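You operate a simulated robot arm through the tools that you are given. There is no shell and no other tool.

The job below is to be done with a simulated two-armed robot. You get a single attempt, and the scene is never put back.

## Task
Fill the orange-handled jug to 200 ml from the blue bottle, then to 400 ml from the purple one.
Fine: set each bottle back on the bench; spill nothing. Set down upright: blue bottle, purple bottle.

The check looks at the end state, three seconds after you hand in, the way a careful person would. Anything else that was tipped, shoved, dropped, spilled or broken makes it a failure.

## Robot
Two 7-joint arms with two-finger grippers on one trunk that stands fixed in place. Base frame: the origin is at the foot of the trunk, x ahead of it, y to its left, z up. Units: m, degrees, N and s.
The left shoulder is at [0.041, 0.17, 1.223], the right one opposite. With the tool pointing down near the work surface each hand reaches from about 0.1 to 0.64 m from the base axis, measured 20 degrees to its own side. Payload 2.69 kg a hand.
Tool frame (each hand has its own): the origin (TCP) lies between the finger pads and is the grasp point; the fingertips stand 0.02 m ahead of it; z points along the fingers, y is the line along which they close. The gripper opens to 0.1 m; its body begins 0.063 m behind the TCP.
Orientation is that of the tool frame in the base frame, as a unit quaternion [w, x, y, z]. With the fingers straight down and closing along the base's y, the tool's x points along the base's -x, its y along +y and its z along -z.

## Interface
- The arms move only by the tool play_rows. It takes "left_steps", "right_steps" or both (then of equal length, played together; a hand with none holds still); each is a list of rows, each an object (a shift or turn left out is 0, a gripper value left out holds the last) with "grip": the finger opening in m, from 0 to 0.1; "dp": the shift along the tool's x, y, z in units of 500 mm (1.0 is 500 mm), a list of three; "turn": the turn, a rotation vector about the tool's x, y, z in units of 45 degrees (1.0 is 45 degrees), a list of three. In form: [{"grip": grip, "dp": [dx, dy, dz], "turn": [wx, wy, wz]}, ...]. A call has 1 to 20 rows; each row is the pose to reach, as a shift and turn from the pose commanded when the call began, along the tool's axes at that moment. A call with a number of a shift or a turn outside -1 to 1 is refused whole. A row lasts 0.2 s, in which the tool goes at most 0.05 m and 8.6 degrees; a call with a longer step from one row to the next is refused whole, and so is a gripper value outside its range. A pose out of reach is approached as far as the arm can. The call stops where the force on the tool passes 40 N (or 10 N more than at its start, if that is more) or the arm is blocked; 0.2 s more then pass. Each finger travels about 0.108 m/s and halts on what it meets, pressing with about 43 N; the grip force reading is that of the motor and also rises with nothing between the fingers. The clock runs only during rows and for 0.2 s after the last one: add rows that repeat a pose to give the fingers time. It gives the time, the measured TCP pose, the force on the tool (base axes), the opening and the grip force at its end, in the units of the frame above (readings bear some noise), with the torque about the TCP (base axes, N m) and any sound that the robot's microphone picked up.
- Cameras (640 x 400 px; columns grow to the right, rows downward): "scene" is now at [0.1585, 0.0534, 1.1758]; the picture's right is [0.60, -0.80, -0.01], its down [0.02, 0.03, -1.00] and it looks along [0.80, 0.60, 0.03] (base axes); focal length 214 px, centre (320, 200). "left" rides on the left gripper at [0.07, 0.019, -0.099] in its tool frame; the picture's right is [-0.26, 0.97, 0.00], its down [-0.75, -0.20, -0.63] and it looks along [-0.61, -0.16, 0.78] (tool axes); focal length 230 px, centre (320, 200). "right" rides on the right gripper at [0.07, -0.019, -0.099] in its tool frame; the picture's right is [0.26, 0.97, 0.00], its down [-0.75, 0.20, -0.63] and it looks along [-0.61, 0.16, 0.78] (tool axes); focal length 230 px, centre (320, 200). There is no depth. A picture from a camera that has moved, and an enlarged one, comes with that camera's place and axes in the base frame and with its lens.
- get_image(camera): a new picture of that camera. It takes no simulated time.
- raise_lower(by): moves the trunk up (or, below 0, down) by that many m; the arms and the scene camera ride with it, the base frame stays. It gives what a move gives, with no picture.
- turn_head(pan, tilt): turns the head with the scene camera to pan (to the left, within 60 degrees either way) and tilt (down, from -29 to 69), counted from straight ahead of the robot. It gives what a move gives.
- close_up(camera, box): a new picture of the part [left, top, right, bottom] of that camera's present view, enlarged. It takes no simulated time.
- job_done(): hands the job in; it is judged then, once.

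Places have to be worked out from the pictures, the camera data and where the tool is seen. Open the grippers and draw the arms clear of the work before you hand the job in, unless the task says otherwise.

The tools are called after "Emit:" as name(argument=value, ...) on one line, values as JSON. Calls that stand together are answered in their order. play_rows: Moves the arms, as the interface text tells. Its arguments: {"type":"object","properties":{"left_steps":{"type":"array","items":{"type":"object","properties":{"grip":{"type":"number"},"dp":{"type":"array","items":{"type":"number"}},"turn":{"type":"array","items":{"type":"number"}}}}},"right_steps":{"type":"array","items":{"type":"object","properties":{"grip":{"type":"number"},"dp":{"type":"array","items":{"type":"number"}},"turn":{"type":"array","items":{"type":"number"}}}}}},"required":[]} The other tools are called the same way: raise_lower (by) moves the trunk up or down; turn_head (pan, tilt) turns the head that bears the scene camera; get_image (camera) takes a picture; close_up (camera, box) takes an enlarged picture of a part of a camera's view; job_done () hands the job in.

At the start:

```text
clock: 0.0
left_position: [0.3626, 0.4254, 1.2827]
left_ee_rot: [-0.005, 0.0, 1.0, -0.001]
left_ft_force: [-0.3, 0.0, -0.2]
left_moment: [0.0, 0.0, 0.03]
left_grip_width: 0.1001
left_grip_force: 0.1
right_position: [0.3582, 0.0679, 1.201]
right_ee_rot: [0.0, 0.0, 1.0, 0.0]
right_ft_force: [-0.5, -0.3, 0.3]
right_moment: [0.02, -0.01, 0.0]
right_grip_width: 0.1001
right_grip_force: 0.0
trunk travel left (down, up): [-0.45, 0.24]
head pan, tilt (commanded): [37.0, -2.6]
```

scene: 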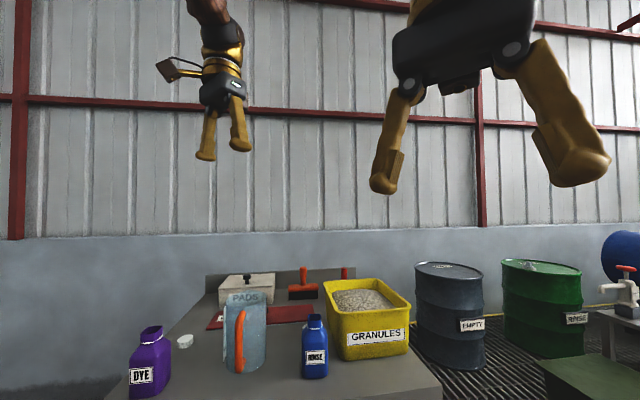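
right: 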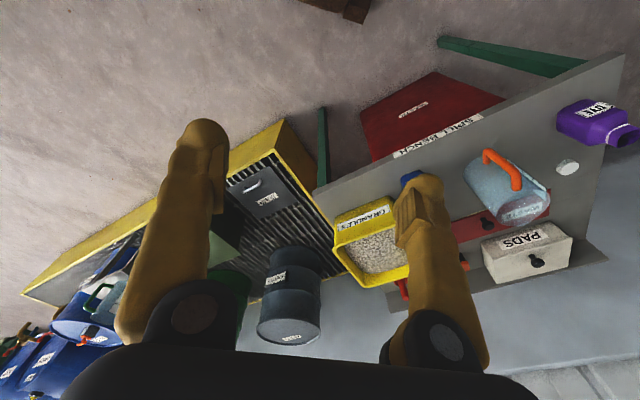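
left: 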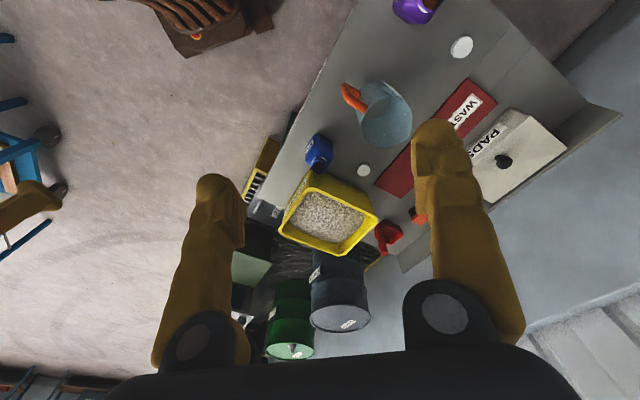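

The bench with the jug, the blue RINSE bottle and the purple DYE bottle lies ahead-left and below. I'll tilt the head down to see it better.

Emit:
turn_head(pan=40, tilt=35)

```text
clock: 1.0
left_position: [0.3458, 0.4256, 1.269]
left_ee_rot: [-0.029, 0.0, 1.0, -0.001]
left_ft_force: [0.4, 0.0, 0.0]
left_moment: [0.01, 0.01, -0.02]
left_grip_width: 0.0998
left_grip_force: 0.0
right_position: [0.3389, 0.0658, 1.2064]
right_ee_rot: [0.007, -0.001, 1.0, -0.001]
right_ft_force: [0.8, 0.2, 0.8]
right_moment: [0.0, 0.02, -0.03]
right_grip_width: 0.1001
right_grip_force: 0.1
trunk travel left (down, up): [-0.45, 0.24]
head pan, tilt (commanded): [40.0, 35.0]
```

The head has moved; the arms drifted a little while settling. I take a new scene picture to locate the things on the bench.

Emit:
get_image(camera="scene")

Emit:
get_image(camera="left")

Emit:
get_image(camera="right")

```text
taken
camera scene: at [0.154, 0.0567, 1.1158], right [0.64, -0.77, -0.01], down [-0.45, -0.37, -0.81], along [0.62, 0.53, -0.58], focal length 214 px, centre (320, 200)
```

scene: 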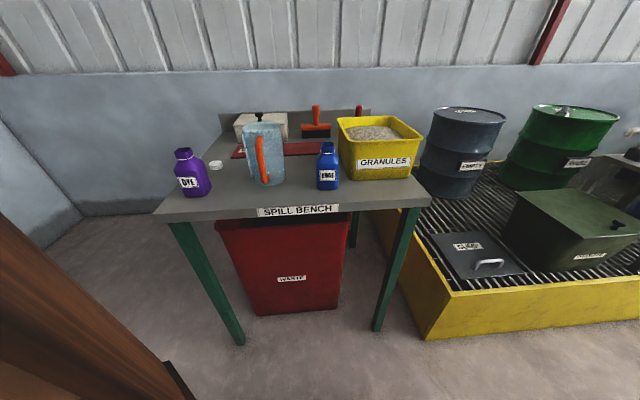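

```text
taken
camera left: at [0.2826, 0.444, 1.3715], right [0.26, 0.97, -0.02], down [0.79, -0.2, 0.59], along [0.56, -0.16, -0.81], focal length 230 px, centre (320, 200)
```

left: 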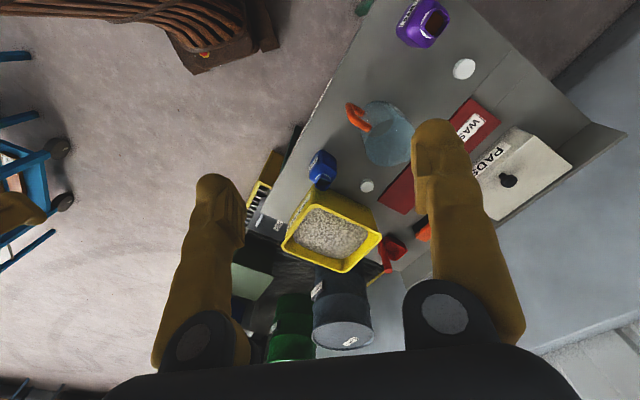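

```text
taken
camera right: at [0.2679, 0.0476, 1.3043], right [-0.26, 0.97, -0.01], down [0.74, 0.2, 0.64], along [0.62, 0.16, -0.77], focal length 230 px, centre (320, 200)
```

right: 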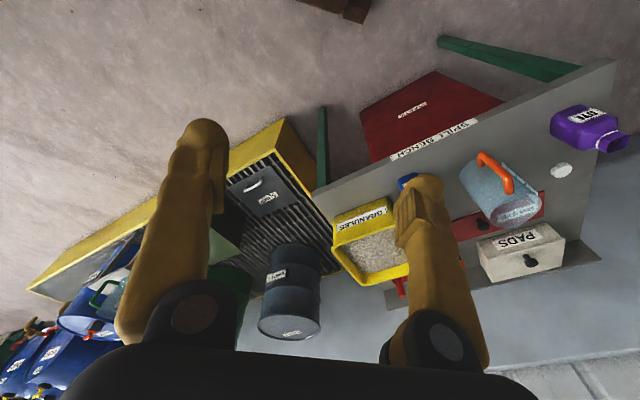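

Everything is visible now. I zoom in on the jug, the bottles and the caps to see graduations and openings.

Emit:
close_up(camera="scene", box=[150, 90, 350, 215])

Emit:
close_up(camera="left", box=[290, 0, 490, 200])

Emit:
close_up(camera="right", box=[440, 90, 640, 240])

Emit:
close_up(camera="scene", box=[230, 110, 300, 195])

```text
3.20 times, centred on (250, 152) of scene
camera zoom: at [0.154, 0.0567, 1.1158], right [0.64, -0.77, -0.01], down [-0.45, -0.37, -0.81], along [0.62, 0.53, -0.58], focal length 686 px, centre (544, 352)
```

zoom: 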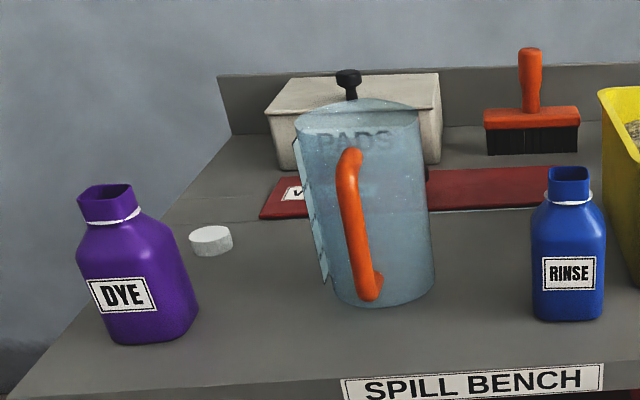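

```text
2.00 times, centred on (390, 100) of left
camera zoom: at [0.2826, 0.444, 1.3715], right [0.26, 0.97, -0.02], down [0.79, -0.2, 0.59], along [0.56, -0.16, -0.81], focal length 460 px, centre (180, 400)
```

zoom: 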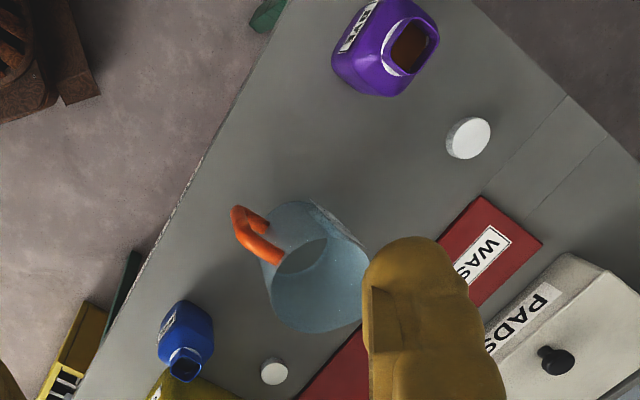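

```text
2.67 times, centred on (540, 165) of right
camera zoom: at [0.2679, 0.0476, 1.3043], right [-0.26, 0.97, -0.01], down [0.74, 0.2, 0.64], along [0.62, 0.16, -0.77], focal length 614 px, centre (-267, 293)
```

zoom: 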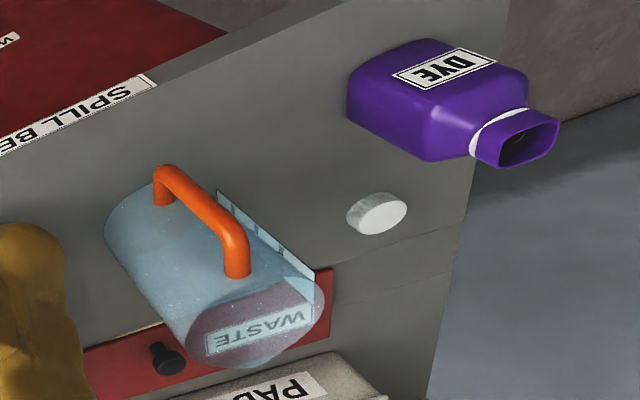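

```text
4.71 times, centred on (265, 152) of scene
camera zoom: at [0.154, 0.0567, 1.1158], right [0.64, -0.77, -0.01], down [-0.45, -0.37, -0.81], along [0.62, 0.53, -0.58], focal length 1009 px, centre (579, 424)
```

zoom: 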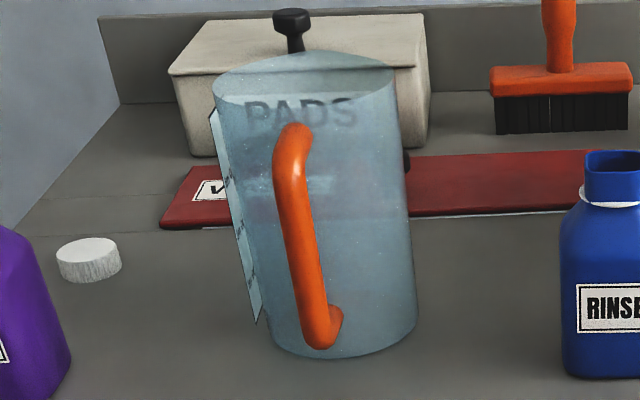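

The bench top works out at about z 0.815, with its front edge at 45° to the base axes. I put the purple bottle near (0.31, 0.61), the jug near (0.46, 0.50) and the blue bottle near (0.54, 0.37). I'll zoom in tighter on the jug scale and both bottles.

Emit:
close_up(camera="scene", box=[240, 118, 290, 188])

Emit:
close_up(camera="right", box=[450, 140, 570, 240])

Emit:
close_up(camera="scene", box=[165, 140, 225, 205])

Emit:
close_up(camera="scene", box=[305, 135, 350, 195])

```text
5.71 times, centred on (265, 153) of scene
camera zoom: at [0.154, 0.0567, 1.1158], right [0.64, -0.77, -0.01], down [-0.45, -0.37, -0.81], along [0.62, 0.53, -0.58], focal length 1226 px, centre (634, 469)
```

zoom: 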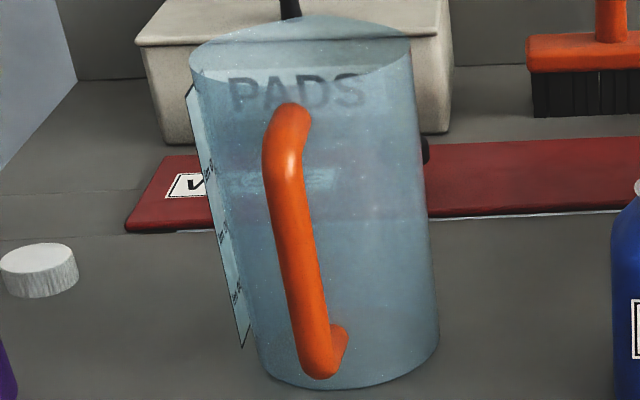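

```text
4.00 times, centred on (510, 190) of right
camera zoom: at [0.2679, 0.0476, 1.3043], right [-0.26, 0.97, -0.01], down [0.74, 0.2, 0.64], along [0.62, 0.16, -0.77], focal length 920 px, centre (-440, 240)
```

zoom: 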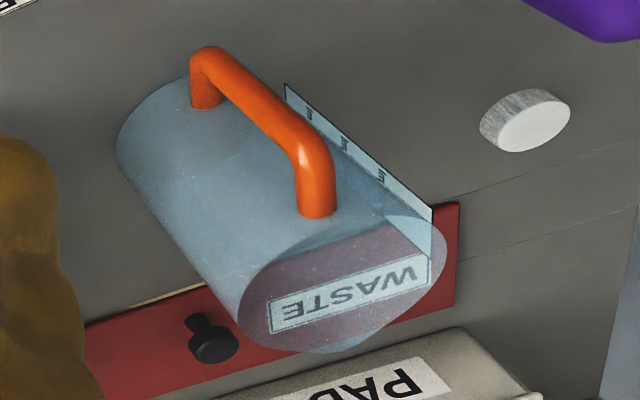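

```text
6.15 times, centred on (195, 172) of scene
camera zoom: at [0.154, 0.0567, 1.1158], right [0.64, -0.77, -0.01], down [-0.45, -0.37, -0.81], along [0.62, 0.53, -0.58], focal length 1320 px, centre (1089, 369)
```

zoom: 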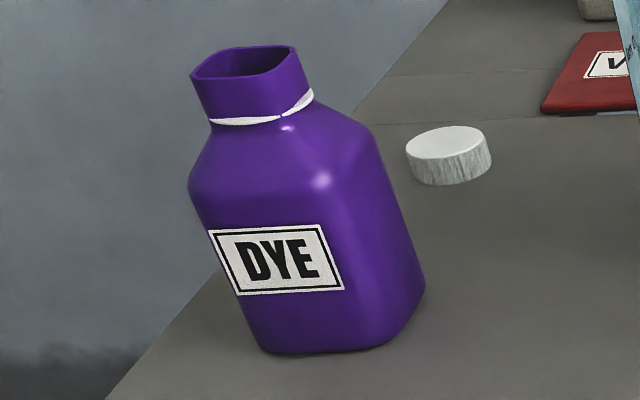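

```text
6.67 times, centred on (328, 165) of scene
camera zoom: at [0.154, 0.0567, 1.1158], right [0.64, -0.77, -0.01], down [-0.45, -0.37, -0.81], along [0.62, 0.53, -0.58], focal length 1430 px, centre (270, 433)
```

zoom: 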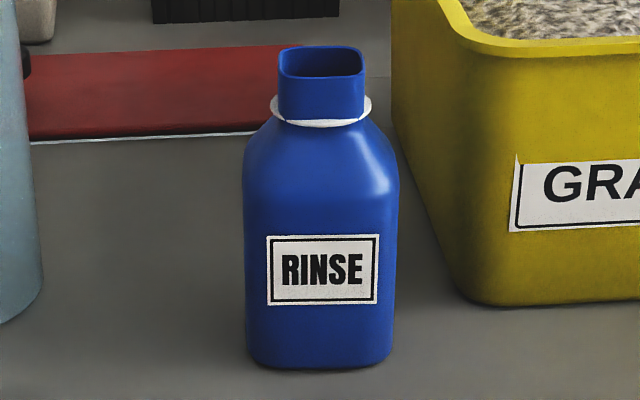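

The jug carries a scale strip with three labels on its left side, and both bottles are open. I zoom through the left wrist camera to look at the tops of the bottles and their yaw.

Emit:
close_up(camera="left", box=[290, 130, 370, 200])

Emit:
close_up(camera="left", box=[380, 0, 460, 60])

Emit:
close_up(camera="left", box=[335, 85, 425, 175])

```text
5.71 times, centred on (330, 165) of left
camera zoom: at [0.2826, 0.444, 1.3715], right [0.26, 0.97, -0.02], down [0.79, -0.2, 0.59], along [0.56, -0.16, -0.81], focal length 1315 px, centre (263, 400)
```

zoom: 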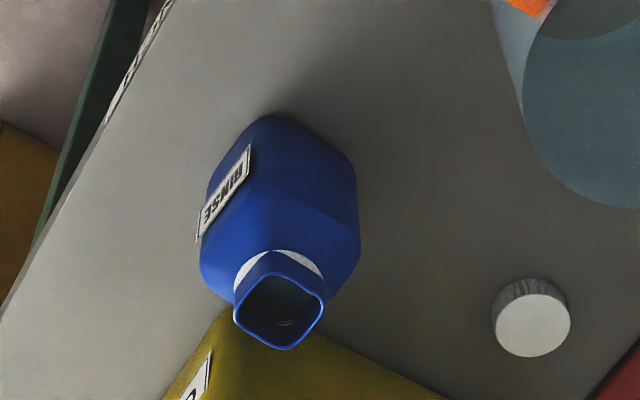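

```text
6.67 times, centred on (420, 30) of left
camera zoom: at [0.2826, 0.444, 1.3715], right [0.26, 0.97, -0.02], down [0.79, -0.2, 0.59], along [0.56, -0.16, -0.81], focal length 1534 px, centre (-347, 1333)
```

zoom: 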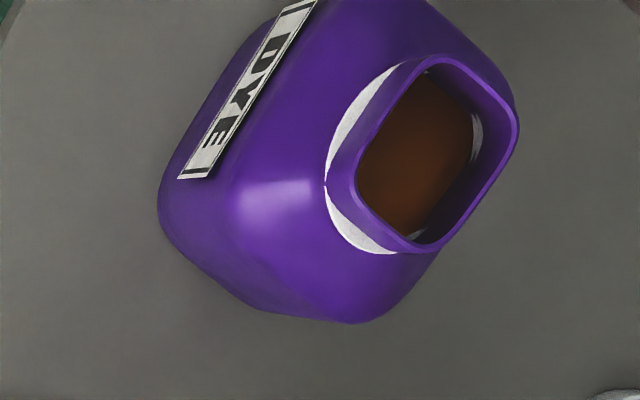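

```text
4.44 times, centred on (380, 130) of left
camera zoom: at [0.2826, 0.444, 1.3715], right [0.26, 0.97, -0.02], down [0.79, -0.2, 0.59], along [0.56, -0.16, -0.81], focal length 1022 px, centre (53, 511)
```

zoom: 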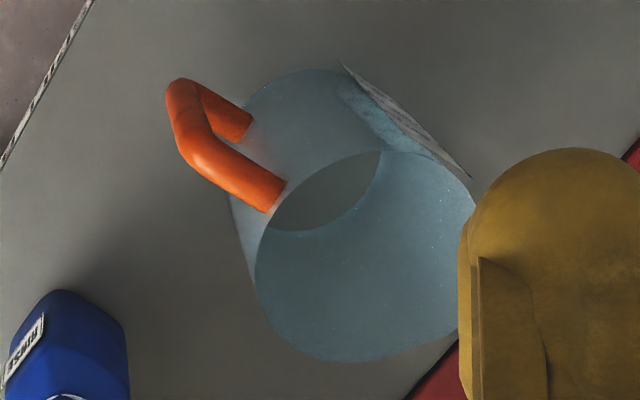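

Triangulation puts the bench top at z≈0.80. The jug is at (0.48, 0.53) with its rim at 0.95, the blue bottle at (0.557, 0.373) and the purple one at (0.314, 0.62), both bottles about 0.12 tall. I move the right hand out of the way and yaw the left hand 44° to line up with the bench.

Emit:
play_rows(left_steps=[{"dp": [-0.0175, -0.025, 0.0], "turn": [0, 0, -0.122], "grip": 0.1}, {"dp": [-0.035, -0.05, 0.0], "turn": [0, 0, -0.244]}, {"dp": [-0.0525, -0.075, 0.0], "turn": [0, 0, -0.366]}, {"dp": [-0.07, -0.1, 0.0], "turn": [0, 0, -0.489]}, {"dp": [-0.0875, -0.125, 0.0], "turn": [0, 0, -0.611]}, {"dp": [-0.105, -0.15, 0.0], "turn": [0, 0, -0.733]}, {"dp": [-0.1225, -0.175, 0.0], "turn": [0, 0, -0.855]}, {"dp": [-0.14, -0.2, 0.0], "turn": [0, 0, -0.978]}, {"dp": [-0.14, -0.2, 0.0], "turn": [0, 0, -0.978]}, {"dp": [-0.14, -0.2, 0.0], "turn": [0, 0, -0.978]}], right_steps=[{"dp": [0, -0.0625, 0]}, {"dp": [0, -0.125, 0]}, {"dp": [0, -0.1875, 0]}, {"dp": [0, -0.25, 0]}, {"dp": [0, -0.3125, 0]}, {"dp": [0, -0.375, 0]}, {"dp": [0, -0.4375, 0]}, {"dp": [0, -0.5, 0]}, {"dp": [0, -0.5, 0]}, {"dp": [0, -0.5, 0]}])

```text
clock: 3.2
left_position: [0.411, 0.323, 1.2895]
left_ee_rot: [0.002, -0.375, 0.927, -0.002]
left_ft_force: [-0.4, -0.5, 1.1]
left_moment: [0.04, -0.02, 0.03]
left_grip_width: 0.1001
left_grip_force: 0.0
right_position: [0.3418, -0.1846, 1.2041]
right_ee_rot: [0.008, 0.0, 1.0, -0.001]
right_ft_force: [0.7, -0.1, -0.5]
right_moment: [0.03, -0.01, 0.01]
right_grip_width: 0.1001
right_grip_force: 0.0
trunk travel left (down, up): [-0.45, 0.24]
head pan, tilt (commanded): [40.0, 35.0]
```

The left hand is yawed correctly now. I pitch it up in two steps toward a nearly horizontal grasp pose, moving in front of the blue bottle but still well above the bench.

Emit:
play_rows(left_steps=[{"dp": [-0.003, -0.019, 0.02], "turn": [0, -0.14, 0]}, {"dp": [-0.006, -0.038, 0.04], "turn": [0, -0.28, 0]}, {"dp": [-0.009, -0.057, 0.06], "turn": [0, -0.42, 0]}, {"dp": [-0.012, -0.076, 0.08], "turn": [0, -0.56, 0]}, {"dp": [-0.015, -0.095, 0.1], "turn": [0, -0.7, 0]}, {"dp": [-0.018, -0.114, 0.12], "turn": [0, -0.84, 0]}, {"dp": [-0.02, -0.133, 0.14], "turn": [0, -0.98, 0]}, {"dp": [-0.02, -0.133, 0.14], "turn": [0, -0.98, 0]}, {"dp": [-0.02, -0.133, 0.14], "turn": [0, -0.98, 0]}])

```text
clock: 5.2
left_position: [0.4656, 0.2839, 1.2129]
left_ee_rot: [0.344, -0.347, 0.861, 0.141]
left_ft_force: [0.6, -0.4, -0.2]
left_moment: [-0.02, 0.03, 0.0]
left_grip_width: 0.0998
left_grip_force: 0.0
right_position: [0.3424, -0.1827, 1.2048]
right_ee_rot: [0.008, 0.001, 1.0, -0.001]
right_ft_force: [0.3, -0.4, -0.2]
right_moment: [-0.01, -0.01, -0.05]
right_grip_width: 0.1001
right_grip_force: 0.2
trunk travel left (down, up): [-0.45, 0.24]
head pan, tilt (commanded): [40.0, 35.0]
```

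The pitch is halfway there. I bring it to about 15° below horizontal and come down 10 cm.

Emit:
play_rows(left_steps=[{"dp": [0.028, 0, 0.029], "turn": [0, -0.134, 0]}, {"dp": [0.056, 0, 0.058], "turn": [0, -0.268, 0]}, {"dp": [0.083, 0, 0.086], "turn": [0, -0.402, 0]}, {"dp": [0.111, 0, 0.115], "turn": [0, -0.536, 0]}, {"dp": [0.139, 0, 0.144], "turn": [0, -0.68, 0]}, {"dp": [0.139, 0, 0.144], "turn": [0, -0.68, 0]}, {"dp": [0.139, 0, 0.144], "turn": [0, -0.68, 0]}])

```text
clock: 6.8
left_position: [0.4685, 0.2853, 1.1171]
left_ee_rot: [0.566, -0.298, 0.735, 0.227]
left_ft_force: [0.5, 0.4, 0.0]
left_moment: [-0.02, 0.01, 0.02]
left_grip_width: 0.0999
left_grip_force: 0.1
right_position: [0.3419, -0.1835, 1.205]
right_ee_rot: [0.008, 0.0, 1.0, -0.002]
right_ft_force: [0.9, 0.8, 0.2]
right_moment: [0.0, 0.02, 0.02]
right_grip_width: 0.1003
right_grip_force: 0.1
trunk travel left (down, up): [-0.45, 0.24]
head pan, tilt (commanded): [40.0, 35.0]
```

The left hand now points about 15° below horizontal along the bench's inward normal. I lower the trunk partway, which brings both the shoulder and the head camera to a better height.

Emit:
raise_lower(by=-0.15)

Emit:
get_image(camera="scene")

Emit:
get_image(camera="left")

```text
clock: 8.6
left_position: [0.467, 0.2848, 0.9688]
left_ee_rot: [0.566, -0.298, 0.735, 0.226]
left_ft_force: [-0.7, 0.0, -0.3]
left_moment: [0.01, -0.01, 0.03]
left_grip_width: 0.0997
left_grip_force: 0.1
right_position: [0.3423, -0.1825, 1.0557]
right_ee_rot: [0.008, 0.0, 1.0, -0.001]
right_ft_force: [-0.4, -1.0, -0.1]
right_moment: [0.01, -0.02, -0.01]
right_grip_width: 0.1003
right_grip_force: 0.0
trunk travel left (down, up): [-0.3, 0.39]
head pan, tilt (commanded): [40.0, 35.0]
```

```text
taken
camera scene: at [0.1513, 0.0566, 0.9658], right [0.64, -0.77, -0.01], down [-0.45, -0.37, -0.81], along [0.62, 0.53, -0.58], focal length 214 px, centre (320, 200)
```

scene: 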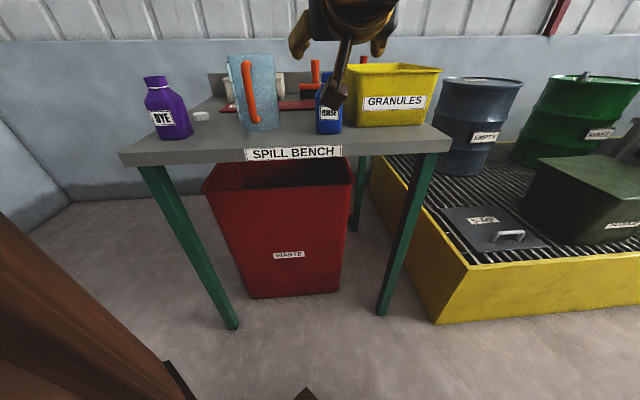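

```text
taken
camera left: at [0.3733, 0.2191, 0.9265], right [-0.62, 0.74, 0.24], down [-0.16, -0.43, 0.89], along [0.76, 0.52, 0.39], focal length 230 px, centre (320, 200)
```

left: 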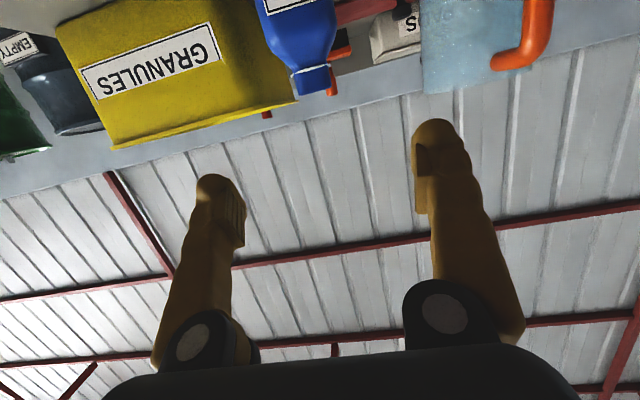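

The hand and camera positions agree with the bottle estimate: the mouth reprojects to (0.556, 0.372, 0.91). I lower the trunk another 10 cm so the TCP comes to about 0.87, and level the head to watch.

Emit:
raise_lower(by=-0.1)

Emit:
turn_head(pan=42, tilt=12)

Emit:
get_image(camera="scene")

Emit:
get_image(camera="left")

```text
clock: 9.9
left_position: [0.4675, 0.2851, 0.8689]
left_ee_rot: [0.564, -0.299, 0.736, 0.226]
left_ft_force: [0.4, 0.0, -0.9]
left_moment: [0.0, 0.0, -0.01]
left_grip_width: 0.0999
left_grip_force: 0.1
right_position: [0.3423, -0.1845, 0.9558]
right_ee_rot: [0.008, 0.0, 1.0, -0.001]
right_ft_force: [-0.1, -0.2, 0.2]
right_moment: [0.0, -0.01, 0.0]
right_grip_width: 0.1
right_grip_force: 0.1
trunk travel left (down, up): [-0.2, 0.49]
head pan, tilt (commanded): [40.0, 35.0]
```

```text
clock: 10.8
left_position: [0.4678, 0.2848, 0.8682]
left_ee_rot: [0.565, -0.299, 0.735, 0.226]
left_ft_force: [-0.2, 0.1, -0.3]
left_moment: [0.03, 0.0, 0.02]
left_grip_width: 0.1
left_grip_force: 0.1
right_position: [0.3425, -0.1823, 0.9542]
right_ee_rot: [0.008, -0.001, 1.0, -0.001]
right_ft_force: [-0.2, -0.1, -0.2]
right_moment: [0.04, 0.03, -0.02]
right_grip_width: 0.0999
right_grip_force: 0.0
trunk travel left (down, up): [-0.2, 0.49]
head pan, tilt (commanded): [42.0, 12.0]
```

```text
taken
camera scene: at [0.1522, 0.0623, 0.9025], right [0.67, -0.74, -0.01], down [-0.17, -0.14, -0.98], along [0.72, 0.65, -0.22], focal length 214 px, centre (320, 200)
```

scene: 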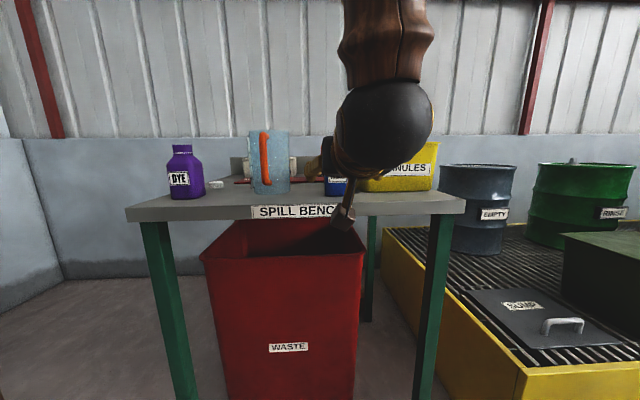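

```text
taken
camera left: at [0.3731, 0.219, 0.8264], right [-0.62, 0.74, 0.24], down [-0.16, -0.43, 0.89], along [0.76, 0.52, 0.39], focal length 230 px, centre (320, 200)
```

left: 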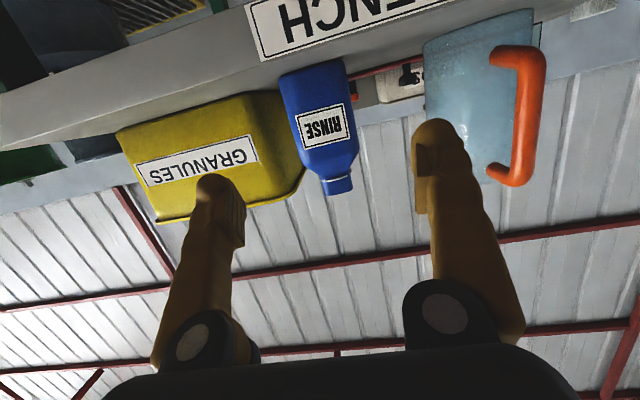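

TCP readings are stable to about 1 mm, and the blue bottle sits centred between the fingers (s offset around 1 mm). I check how far the camera bracket hangs under the hand relative to the bench edge before advancing.

Emit:
close_up(camera="scene", box=[290, 130, 450, 240])

Emit:
get_image(camera="right")

```text
3.64 times, centred on (370, 185) of scene
camera zoom: at [0.1522, 0.0623, 0.9025], right [0.67, -0.74, -0.01], down [-0.17, -0.14, -0.98], along [0.72, 0.65, -0.22], focal length 780 px, centre (138, 254)
```

zoom: 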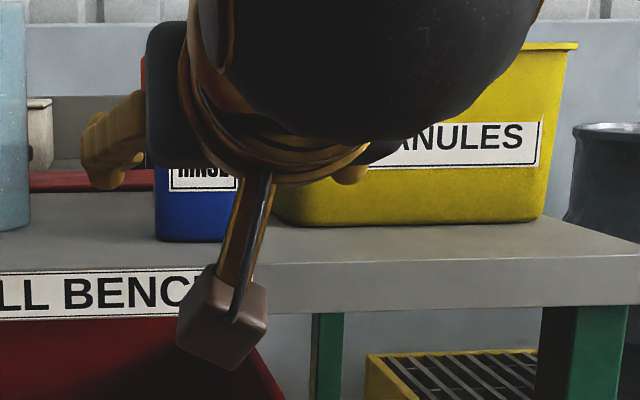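

```text
taken
camera right: at [0.2692, -0.202, 1.0528], right [-0.26, 0.97, -0.01], down [0.74, 0.2, 0.64], along [0.62, 0.16, -0.77], focal length 230 px, centre (320, 200)
```

right: 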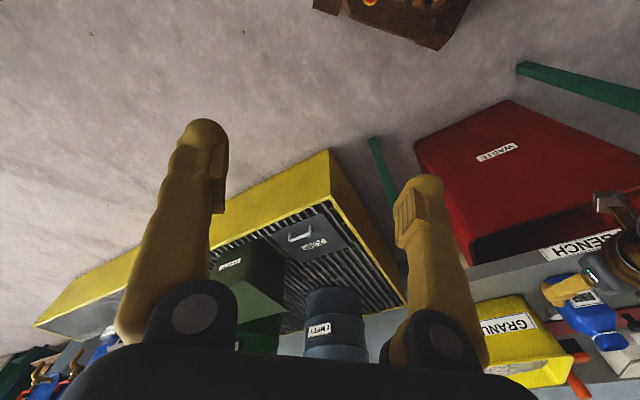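

The camera box clears the bench by only a few millimetres at 15° pitch, so I'll use about 22° for the grasp. First I test in free air above the bench that the wrist can roll far enough to pour, starting by lifting and re-pitching.

Emit:
play_rows(left_steps=[{"dp": [-0.077, 0, -0.021]}, {"dp": [-0.154, 0, -0.041], "turn": [0, 0.05, 0]}, {"dp": [-0.232, 0, -0.062], "turn": [0, 0.1, 0]}, {"dp": [-0.309, 0, -0.083], "turn": [0, 0.156, 0]}, {"dp": [-0.386, 0, -0.104], "turn": [0, 0.156, 0]}, {"dp": [-0.386, 0, -0.104], "turn": [0, 0.156, 0]}])

```text
clock: 12.2
left_position: [0.4682, 0.2836, 1.0641]
left_ee_rot: [0.514, -0.31, 0.772, 0.209]
left_ft_force: [-0.3, -0.2, -0.6]
left_moment: [-0.02, 0.01, -0.02]
left_grip_width: 0.1001
left_grip_force: 0.1
right_position: [0.3419, -0.1839, 0.9551]
right_ee_rot: [0.008, 0.0, 1.0, -0.001]
right_ft_force: [0.0, -0.6, 0.0]
right_moment: [-0.01, -0.04, 0.04]
right_grip_width: 0.0998
right_grip_force: 0.2
trunk travel left (down, up): [-0.2, 0.49]
head pan, tilt (commanded): [42.0, 12.0]
```

Pitch is now 22.6°. I carry the empty hand over to the intended pouring spot at z≈1.07, clear of the jug rim.

Emit:
play_rows(left_steps=[{"dp": [-0.027, 0.038, 0.065]}, {"dp": [-0.054, 0.077, 0.13]}, {"dp": [-0.081, 0.115, 0.195]}, {"dp": [-0.108, 0.154, 0.26]}, {"dp": [-0.135, 0.192, 0.325]}, {"dp": [-0.135, 0.192, 0.325]}])

```text
clock: 13.6
left_position: [0.5248, 0.4769, 1.0697]
left_ee_rot: [0.52, -0.312, 0.768, 0.207]
left_ft_force: [0.5, 0.0, -0.1]
left_moment: [0.03, -0.03, -0.01]
left_grip_width: 0.0997
left_grip_force: 0.1
right_position: [0.3408, -0.1827, 0.9555]
right_ee_rot: [0.008, 0.0, 1.0, 0.0]
right_ft_force: [-0.2, -0.4, -0.8]
right_moment: [-0.04, 0.01, 0.0]
right_grip_width: 0.0999
right_grip_force: 0.2
trunk travel left (down, up): [-0.2, 0.49]
head pan, tilt (commanded): [42.0, 12.0]
```

The pose is reachable. Now I roll 45° counter-clockwise as the first part of the dry-run pour.

Emit:
play_rows(left_steps=[{"turn": [0.064, 0, -0.154]}, {"turn": [0.128, 0, -0.308]}, {"turn": [0.192, 0, -0.462]}, {"turn": [0.256, 0, -0.615]}, {"turn": [0.32, 0, -0.769]}, {"turn": [0.384, 0, -0.923]}, {"turn": [0.384, 0, -0.923]}])

Emit:
play_rows(left_steps=[{"turn": [0.064, 0, -0.154]}, {"turn": [0.128, 0, -0.308]}, {"turn": [0.192, 0, -0.462]}, {"turn": [0.256, 0, -0.615]}, {"turn": [0.32, 0, -0.769]}, {"turn": [0.384, 0, -0.923]}, {"turn": [0.384, 0, -0.923]}])

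```text
clock: 15.2
left_position: [0.5489, 0.4783, 1.0594]
left_ee_rot: [0.593, -0.474, 0.645, -0.089]
left_ft_force: [-0.4, -1.1, 0.4]
left_moment: [-0.01, -0.02, -0.01]
left_grip_width: 0.1001
left_grip_force: 0.1
left hand out of reach, approached as far as the arm can: row 5, 6, 7
right_position: [0.3416, -0.1834, 0.9559]
right_ee_rot: [0.008, 0.0, 1.0, 0.0]
right_ft_force: [0.0, 0.1, -0.1]
right_moment: [-0.03, -0.04, 0.0]
right_grip_width: 0.0999
right_grip_force: 0.0
trunk travel left (down, up): [-0.2, 0.49]
head pan, tilt (commanded): [42.0, 12.0]
```

```text
clock: 16.8
left_position: [0.5477, 0.4793, 1.0711]
left_ee_rot: [0.587, -0.581, 0.396, -0.401]
left_ft_force: [0.7, -0.1, -0.4]
left_moment: [0.02, 0.01, -0.02]
left_grip_width: 0.1
left_grip_force: 0.0
left hand out of reach, approached as far as the arm can: row 1
right_position: [0.3418, -0.1842, 0.9552]
right_ee_rot: [0.008, 0.0, 1.0, -0.001]
right_ft_force: [-1.4, 0.8, -0.1]
right_moment: [-0.01, 0.02, -0.03]
right_grip_width: 0.1002
right_grip_force: 0.1
trunk travel left (down, up): [-0.2, 0.49]
head pan, tilt (commanded): [42.0, 12.0]
```

The roll reached 90°, with a brief reach-limit excursion of about 2 cm mid-way. I roll a further 25° to see whether the full pouring tilt is attainable.

Emit:
play_rows(left_steps=[{"turn": [0.064, 0, -0.154]}, {"turn": [0.128, 0, -0.308]}, {"turn": [0.192, 0, -0.462]}, {"turn": [0.213, 0, -0.513]}, {"turn": [0.213, 0, -0.513]}])

Emit:
get_image(camera="scene")

Emit:
get_image(camera="left")

```text
clock: 18.0
left_position: [0.5357, 0.5013, 1.1238]
left_ee_rot: [-0.524, 0.611, -0.255, 0.535]
left_ft_force: [0.0, 0.5, 0.2]
left_moment: [-0.01, -0.02, -0.03]
left_grip_width: 0.1002
left_grip_force: 0.1
left hand out of reach, approached as far as the arm can: row 1, 2, 3, 4, 5
right_position: [0.3422, -0.1834, 0.9549]
right_ee_rot: [0.008, 0.0, 1.0, -0.001]
right_ft_force: [-0.1, -0.1, 0.1]
right_moment: [0.01, -0.03, -0.02]
right_grip_width: 0.1
right_grip_force: 0.0
trunk travel left (down, up): [-0.2, 0.49]
head pan, tilt (commanded): [42.0, 12.0]
```

```text
taken
camera scene: at [0.1518, 0.0623, 0.9026], right [0.67, -0.74, -0.01], down [-0.17, -0.14, -0.98], along [0.72, 0.65, -0.22], focal length 214 px, centre (320, 200)
```

scene: 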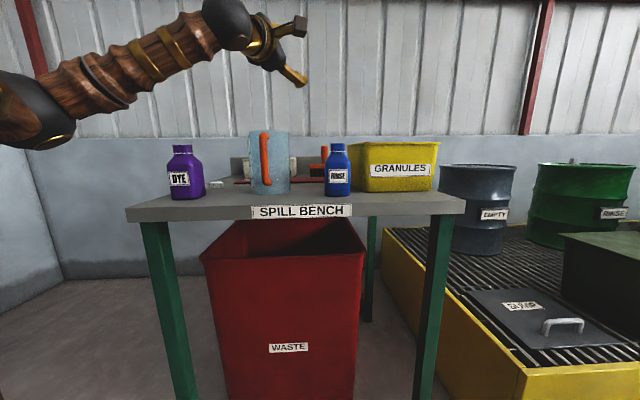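

```text
taken
camera left: at [0.4708, 0.398, 1.1212], right [0.16, -0.09, -0.98], down [-0.85, 0.49, -0.19], along [0.49, 0.87, 0.01], focal length 230 px, centre (320, 200)
```

left: 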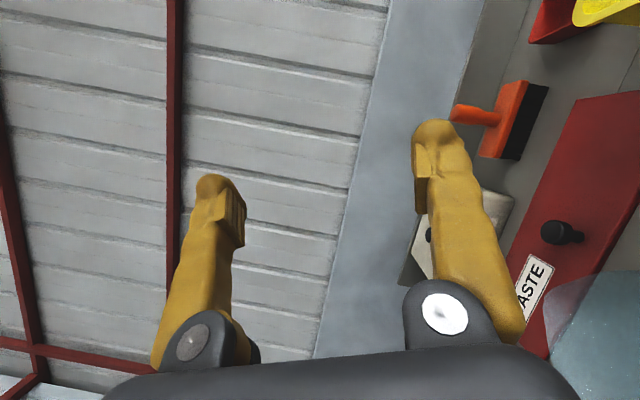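

The counter-clockwise roll gets the orientation but drives the arm into a limit (about 5 cm position error). Pouring clockwise from the left of the jug should suit this arm better, so I unroll and test that side.

Emit:
play_rows(left_steps=[{"turn": [-0.064, 0, 0.154]}, {"turn": [-0.128, 0, 0.308]}, {"turn": [-0.192, 0, 0.462]}, {"turn": [-0.256, 0, 0.615]}, {"turn": [-0.32, 0, 0.769]}, {"turn": [-0.384, 0, 0.923]}, {"turn": [-0.384, 0, 0.923]}])

Emit:
play_rows(left_steps=[{"turn": [-0.064, 0, 0.154]}, {"turn": [-0.128, 0, 0.308]}, {"turn": [-0.192, 0, 0.462]}, {"turn": [-0.256, 0, 0.615]}, {"turn": [-0.32, 0, 0.769]}, {"turn": [-0.384, 0, 0.923]}, {"turn": [-0.384, 0, 0.923]}])

Emit:
play_rows(left_steps=[{"turn": [-0.064, 0, 0.154]}, {"turn": [-0.128, 0, 0.308]}, {"turn": [-0.192, 0, 0.462]}, {"turn": [-0.213, 0, 0.513]}, {"turn": [-0.213, 0, 0.513]}])

```text
clock: 19.6
left_position: [0.5329, 0.4987, 1.1235]
left_ee_rot: [0.584, -0.551, 0.531, -0.271]
left_ft_force: [0.5, 0.9, 0.0]
left_moment: [0.01, 0.0, -0.01]
left_grip_width: 0.1001
left_grip_force: 0.2
right_position: [0.3423, -0.182, 0.9548]
right_ee_rot: [0.008, -0.001, 1.0, -0.001]
right_ft_force: [-0.2, 0.1, -0.2]
right_moment: [0.01, -0.04, 0.02]
right_grip_width: 0.0997
right_grip_force: 0.0
trunk travel left (down, up): [-0.2, 0.49]
head pan, tilt (commanded): [42.0, 12.0]
```

```text
clock: 21.2
left_position: [0.5325, 0.5, 1.1234]
left_ee_rot: [0.554, -0.408, 0.725, 0.033]
left_ft_force: [0.3, -0.2, -0.2]
left_moment: [0.03, -0.04, -0.03]
left_grip_width: 0.1002
left_grip_force: 0.0
right_position: [0.3423, -0.1822, 0.955]
right_ee_rot: [0.008, -0.001, 1.0, -0.001]
right_ft_force: [0.4, 0.8, 0.3]
right_moment: [0.0, 0.01, 0.04]
right_grip_width: 0.0999
right_grip_force: 0.0
trunk travel left (down, up): [-0.2, 0.49]
head pan, tilt (commanded): [42.0, 12.0]
```

```text
clock: 22.4
left_position: [0.5333, 0.4995, 1.1234]
left_ee_rot: [0.501, -0.3, 0.786, 0.203]
left_ft_force: [0.4, -0.4, -0.9]
left_moment: [-0.01, 0.0, 0.02]
left_grip_width: 0.1
left_grip_force: 0.0
right_position: [0.3427, -0.183, 0.9546]
right_ee_rot: [0.007, 0.0, 1.0, -0.001]
right_ft_force: [0.3, -0.1, 0.1]
right_moment: [0.01, -0.03, 0.01]
right_grip_width: 0.1002
right_grip_force: 0.1
trunk travel left (down, up): [-0.2, 0.49]
head pan, tilt (commanded): [42.0, 12.0]
```

Unrolled. Now I shift to the left side of the jug, around (0.428, 0.582) at z≈1.06, for the clockwise test.

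Emit:
play_rows(left_steps=[{"dp": [0.025, 0.053, 0.003]}, {"dp": [0.05, 0.106, 0.006]}, {"dp": [0.075, 0.159, 0.009]}, {"dp": [0.1, 0.212, 0.012]}, {"dp": [0.125, 0.265, 0.016]}, {"dp": [0.125, 0.265, 0.016]}])

Emit:
play_rows(left_steps=[{"turn": [-0.064, 0, 0.154]}, {"turn": [-0.128, 0, 0.308]}, {"turn": [-0.192, 0, 0.462]}, {"turn": [-0.256, 0, 0.615]}, {"turn": [-0.32, 0, 0.769]}, {"turn": [-0.384, 0, 0.923]}, {"turn": [-0.384, 0, 0.923]}])

Emit:
play_rows(left_steps=[{"turn": [-0.064, 0, 0.154]}, {"turn": [-0.128, 0, 0.308]}, {"turn": [-0.192, 0, 0.462]}, {"turn": [-0.256, 0, 0.615]}, {"turn": [-0.32, 0, 0.769]}, {"turn": [-0.384, 0, 0.923]}, {"turn": [-0.384, 0, 0.923]}])

```text
clock: 23.8
left_position: [0.4309, 0.5853, 1.064]
left_ee_rot: [0.501, -0.301, 0.786, 0.203]
left_ft_force: [-0.6, 0.3, -0.3]
left_moment: [0.02, 0.01, -0.01]
left_grip_width: 0.1
left_grip_force: 0.0
right_position: [0.3415, -0.1827, 0.9548]
right_ee_rot: [0.008, 0.0, 1.0, -0.001]
right_ft_force: [1.0, 1.1, -0.3]
right_moment: [-0.02, 0.02, 0.0]
right_grip_width: 0.0999
right_grip_force: 0.1
trunk travel left (down, up): [-0.2, 0.49]
head pan, tilt (commanded): [42.0, 12.0]
```

```text
clock: 25.4
left_position: [0.4338, 0.5848, 1.0563]
left_ee_rot: [0.338, -0.066, 0.807, 0.48]
left_ft_force: [-0.2, 0.2, 0.2]
left_moment: [-0.01, -0.01, 0.01]
left_grip_width: 0.0997
left_grip_force: 0.0
right_position: [0.3418, -0.182, 0.9557]
right_ee_rot: [0.008, 0.0, 1.0, -0.002]
right_ft_force: [-0.4, -0.2, 0.3]
right_moment: [0.02, 0.02, -0.01]
right_grip_width: 0.1
right_grip_force: 0.1
trunk travel left (down, up): [-0.2, 0.49]
head pan, tilt (commanded): [42.0, 12.0]
```

```text
clock: 27.0
left_position: [0.4355, 0.5845, 1.0462]
left_ee_rot: [0.125, 0.181, 0.699, 0.68]
left_ft_force: [-0.5, 0.1, -0.3]
left_moment: [0.02, -0.01, 0.01]
left_grip_width: 0.1002
left_grip_force: 0.1
right_position: [0.3419, -0.1819, 0.9551]
right_ee_rot: [0.008, 0.0, 1.0, -0.001]
right_ft_force: [-0.3, -0.6, -0.2]
right_moment: [-0.02, -0.01, 0.02]
right_grip_width: 0.1002
right_grip_force: 0.1
trunk travel left (down, up): [-0.2, 0.49]
head pan, tilt (commanded): [42.0, 12.0]
```

The clockwise roll works without reach limits, with about 1.5 cm of sag. I test another 40°.

Emit:
play_rows(left_steps=[{"turn": [-0.064, 0, 0.154]}, {"turn": [-0.128, 0, 0.308]}, {"turn": [-0.192, 0, 0.462]}, {"turn": [-0.256, 0, 0.615]}, {"turn": [-0.32, 0, 0.769]}, {"turn": [-0.341, 0, 0.82]}, {"turn": [-0.341, 0, 0.82]}, {"turn": [-0.341, 0, 0.82]}])

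Emit:
get_image(camera="scene")

Emit:
get_image(camera="left")

```text
clock: 28.8
left_position: [0.427, 0.5863, 1.0657]
left_ee_rot: [-0.061, 0.356, 0.514, 0.778]
left_ft_force: [-0.1, 0.4, 0.4]
left_moment: [0.01, 0.0, -0.02]
left_grip_width: 0.0998
left_grip_force: 0.1
left hand out of reach, approached as far as the arm can: row 3
right_position: [0.3423, -0.1822, 0.9556]
right_ee_rot: [0.007, -0.001, 1.0, -0.001]
right_ft_force: [-0.3, -0.3, -0.2]
right_moment: [-0.02, -0.04, 0.01]
right_grip_width: 0.1002
right_grip_force: 0.1
trunk travel left (down, up): [-0.2, 0.49]
head pan, tilt (commanded): [42.0, 12.0]
```

```text
taken
camera scene: at [0.152, 0.0624, 0.9026], right [0.67, -0.74, -0.01], down [-0.17, -0.14, -0.98], along [0.72, 0.65, -0.22], focal length 214 px, centre (320, 200)
```

scene: 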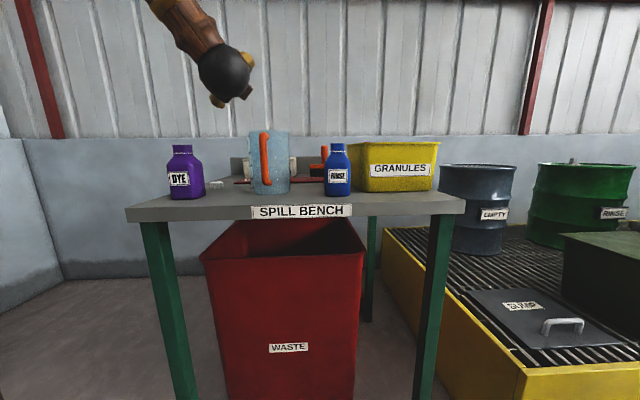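

```text
taken
camera left: at [0.338, 0.5122, 1.1011], right [0.64, -0.52, 0.57], down [0.15, -0.64, -0.75], along [0.76, 0.57, -0.33], focal length 230 px, centre (320, 200)
```

left: 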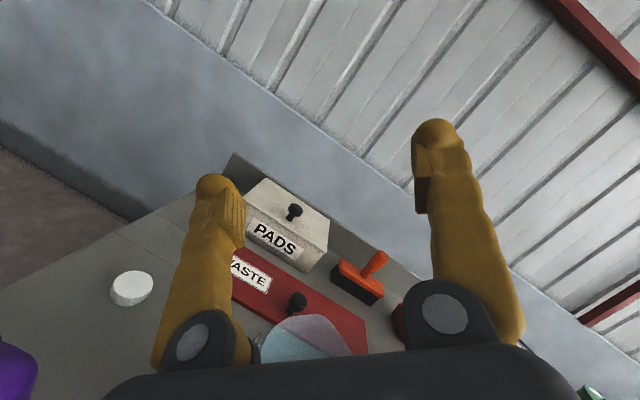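

Clockwise pouring reaches 130° with the position held well, so both bottles will be poured from the jug's left. I unroll and return toward the blue bottle.

Emit:
play_rows(left_steps=[{"turn": [0.064, 0, -0.154]}, {"turn": [0.128, 0, -0.308]}, {"turn": [0.192, 0, -0.462]}, {"turn": [0.256, 0, -0.615]}, {"turn": [0.32, 0, -0.769]}, {"turn": [0.384, 0, -0.923]}, {"turn": [0.384, 0, -0.923]}])

Emit:
play_rows(left_steps=[{"turn": [0.064, 0, -0.154]}, {"turn": [0.128, 0, -0.308]}, {"turn": [0.192, 0, -0.462]}, {"turn": [0.256, 0, -0.615]}, {"turn": [0.32, 0, -0.769]}, {"turn": [0.384, 0, -0.923]}, {"turn": [0.384, 0, -0.923]}])

Emit:
play_rows(left_steps=[{"turn": [0.064, 0, -0.154]}, {"turn": [0.128, 0, -0.308]}, {"turn": [0.192, 0, -0.462]}, {"turn": [0.256, 0, -0.615]}, {"turn": [0.32, 0, -0.769]}, {"turn": [0.341, 0, -0.82]}, {"turn": [0.341, 0, -0.82]}, {"turn": [0.341, 0, -0.82]}])

```text
clock: 30.4
left_position: [0.4306, 0.5847, 1.0606]
left_ee_rot: [0.161, 0.144, 0.716, 0.664]
left_ft_force: [-1.4, 0.0, 0.6]
left_moment: [-0.02, 0.03, 0.0]
left_grip_width: 0.1002
left_grip_force: 0.1
right_position: [0.3423, -0.1832, 0.954]
right_ee_rot: [0.008, -0.001, 1.0, -0.001]
right_ft_force: [-0.3, 0.2, 0.5]
right_moment: [0.04, -0.01, 0.03]
right_grip_width: 0.0999
right_grip_force: 0.1
trunk travel left (down, up): [-0.2, 0.49]
head pan, tilt (commanded): [42.0, 12.0]
```

```text
clock: 32.0
left_position: [0.4312, 0.5841, 1.0588]
left_ee_rot: [0.361, -0.097, 0.81, 0.451]
left_ft_force: [0.3, -0.3, -1.6]
left_moment: [-0.01, 0.0, -0.04]
left_grip_width: 0.1001
left_grip_force: 0.0
right_position: [0.3419, -0.1843, 0.955]
right_ee_rot: [0.007, 0.0, 1.0, -0.001]
right_ft_force: [-0.7, -0.1, 0.5]
right_moment: [0.01, 0.0, 0.0]
right_grip_width: 0.1001
right_grip_force: 0.0
trunk travel left (down, up): [-0.2, 0.49]
head pan, tilt (commanded): [42.0, 12.0]
```

```text
clock: 33.8
left_position: [0.4414, 0.5847, 1.0552]
left_ee_rot: [0.493, -0.299, 0.79, 0.207]
left_ft_force: [-0.1, -0.4, 0.0]
left_moment: [0.0, 0.0, 0.0]
left_grip_width: 0.0999
left_grip_force: 0.1
left hand out of reach, approached as far as the arm can: row 5, 6, 7, 8
right_position: [0.3415, -0.1827, 0.9555]
right_ee_rot: [0.007, 0.0, 1.0, -0.001]
right_ft_force: [0.4, -0.2, 0.2]
right_moment: [0.01, 0.0, -0.01]
right_grip_width: 0.0999
right_grip_force: 0.1
trunk travel left (down, up): [-0.2, 0.49]
head pan, tilt (commanded): [42.0, 12.0]
```

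Back upright, with a small residual pitch and roll. I carry the open hand back over to the blue bottle's approach line and correct the orientation on the way.

Emit:
play_rows(left_steps=[{"dp": [0.02, -0.058, -0.043]}, {"dp": [0.04, -0.116, -0.085]}, {"dp": [0.06, -0.174, -0.128], "turn": [0, -0.03, -0.02]}, {"dp": [0.08, -0.232, -0.17], "turn": [0, -0.067, -0.045]}, {"dp": [0.101, -0.29, -0.213], "turn": [0, -0.067, -0.045]}, {"dp": [0.121, -0.349, -0.256], "turn": [0, -0.067, -0.045]}, {"dp": [0.141, -0.407, -0.298], "turn": [0, -0.067, -0.045]}, {"dp": [0.161, -0.465, -0.341], "turn": [0, -0.067, -0.045]}, {"dp": [0.161, -0.465, -0.341], "turn": [0, -0.067, -0.045]}, {"dp": [0.161, -0.465, -0.341], "turn": [0, -0.067, -0.045]}])

```text
clock: 36.0
left_position: [0.4595, 0.2814, 1.0544]
left_ee_rot: [0.519, -0.308, 0.771, 0.203]
left_ft_force: [0.4, 0.5, 0.4]
left_moment: [-0.01, 0.0, 0.0]
left_grip_width: 0.0998
left_grip_force: 0.1
left hand out of reach, approached as far as the arm can: row 5, 6, 7
right_position: [0.342, -0.1829, 0.9547]
right_ee_rot: [0.008, 0.0, 1.0, 0.0]
right_ft_force: [-1.1, 0.6, -0.7]
right_moment: [-0.03, -0.03, 0.03]
right_grip_width: 0.1
right_grip_force: 0.0
trunk travel left (down, up): [-0.2, 0.49]
head pan, tilt (commanded): [42.0, 12.0]
```

Aligned at s=0.117, n=0.526 with pitch 22°. I lower the hand to grasp height, z≈0.863, in front of the blue bottle.

Emit:
play_rows(left_steps=[{"dp": [0.071, 0, 0.029]}, {"dp": [0.142, 0, 0.058]}, {"dp": [0.213, 0, 0.087]}, {"dp": [0.284, 0, 0.116]}, {"dp": [0.354, 0, 0.145]}, {"dp": [0.354, 0, 0.145]}, {"dp": [0.354, 0, 0.145]}])

Emit:
get_image(camera="left")

Emit:
get_image(camera="scene")

```text
clock: 37.6
left_position: [0.4634, 0.2867, 0.8667]
left_ee_rot: [0.525, -0.308, 0.767, 0.202]
left_ft_force: [0.1, 0.9, 0.5]
left_moment: [0.01, -0.02, 0.0]
left_grip_width: 0.1001
left_grip_force: 0.2
right_position: [0.3409, -0.1835, 0.9542]
right_ee_rot: [0.008, 0.0, 1.0, -0.001]
right_ft_force: [0.2, 0.3, 0.7]
right_moment: [0.03, -0.01, 0.01]
right_grip_width: 0.0997
right_grip_force: 0.2
trunk travel left (down, up): [-0.2, 0.49]
head pan, tilt (commanded): [42.0, 12.0]
```

```text
taken
camera left: at [0.3657, 0.2198, 0.8383], right [-0.59, 0.77, 0.23], down [-0.1, -0.35, 0.93], along [0.8, 0.53, 0.28], focal length 230 px, centre (320, 200)
```

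left: 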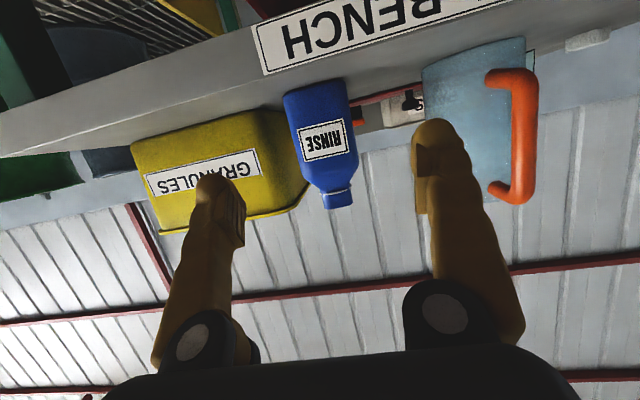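

```text
taken
camera scene: at [0.1521, 0.0623, 0.9026], right [0.67, -0.74, -0.01], down [-0.17, -0.14, -0.98], along [0.72, 0.65, -0.22], focal length 214 px, centre (320, 200)
```

scene: 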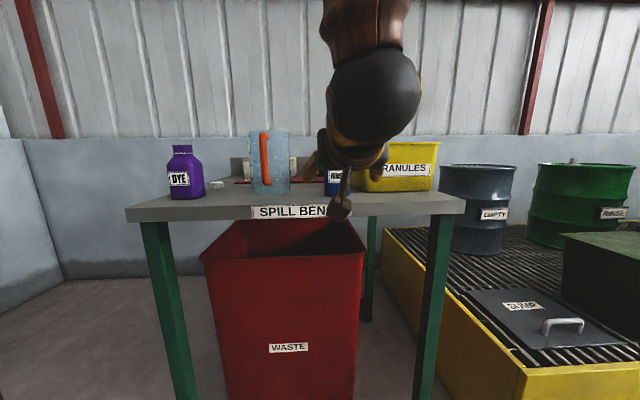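

TCP is at s=0.116, n=0.533 and the bottle's axis is at s≈0.117, n≈0.658, so they line up. I narrow the opening to 82 mm to keep the right finger off the yellow bin, and advance 7 cm.

Emit:
play_rows(left_steps=[{"grip": 0.082, "dp": [-0.013, 0, 0.033]}, {"dp": [-0.026, 0, 0.065]}, {"dp": [-0.038, 0, 0.098]}, {"dp": [-0.051, 0, 0.13]}, {"dp": [-0.051, 0, 0.13]}, {"dp": [-0.051, 0, 0.13]}])

Emit:
get_image(camera="left")

Emit:
close_up(camera="scene", box=[280, 120, 440, 230])

```text
clock: 39.0
left_position: [0.5132, 0.3322, 0.8658]
left_ee_rot: [0.524, -0.308, 0.768, 0.201]
left_ft_force: [0.0, 0.0, -1.1]
left_moment: [0.0, 0.01, 0.02]
left_grip_width: 0.082
left_grip_force: 0.1
right_position: [0.3423, -0.1837, 0.9556]
right_ee_rot: [0.008, 0.0, 1.0, -0.001]
right_ft_force: [0.2, -0.5, 0.7]
right_moment: [0.02, 0.0, 0.02]
right_grip_width: 0.1
right_grip_force: 0.0
trunk travel left (down, up): [-0.2, 0.49]
head pan, tilt (commanded): [42.0, 12.0]
```

```text
taken
camera left: at [0.4156, 0.2656, 0.8364], right [-0.59, 0.77, 0.23], down [-0.1, -0.35, 0.93], along [0.8, 0.53, 0.28], focal length 230 px, centre (320, 200)
```

left: 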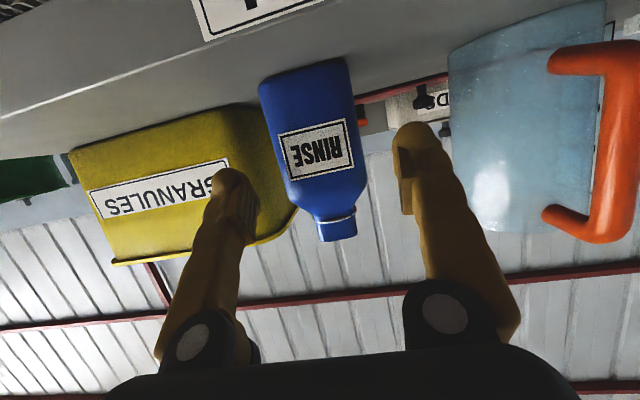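

```text
3.64 times, centred on (360, 175) of scene
camera zoom: at [0.1522, 0.0623, 0.9026], right [0.67, -0.74, -0.01], down [-0.17, -0.14, -0.98], along [0.72, 0.65, -0.22], focal length 780 px, centre (174, 291)
```

zoom: 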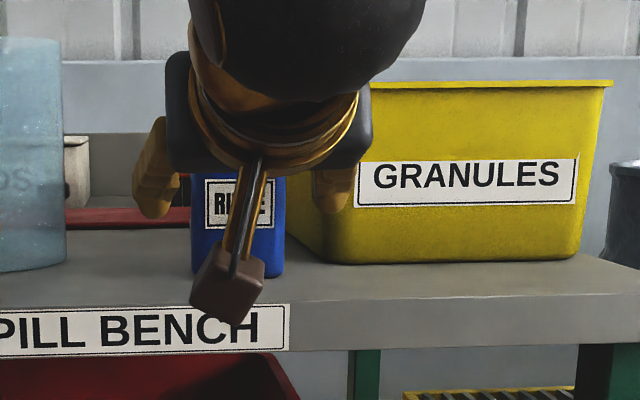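

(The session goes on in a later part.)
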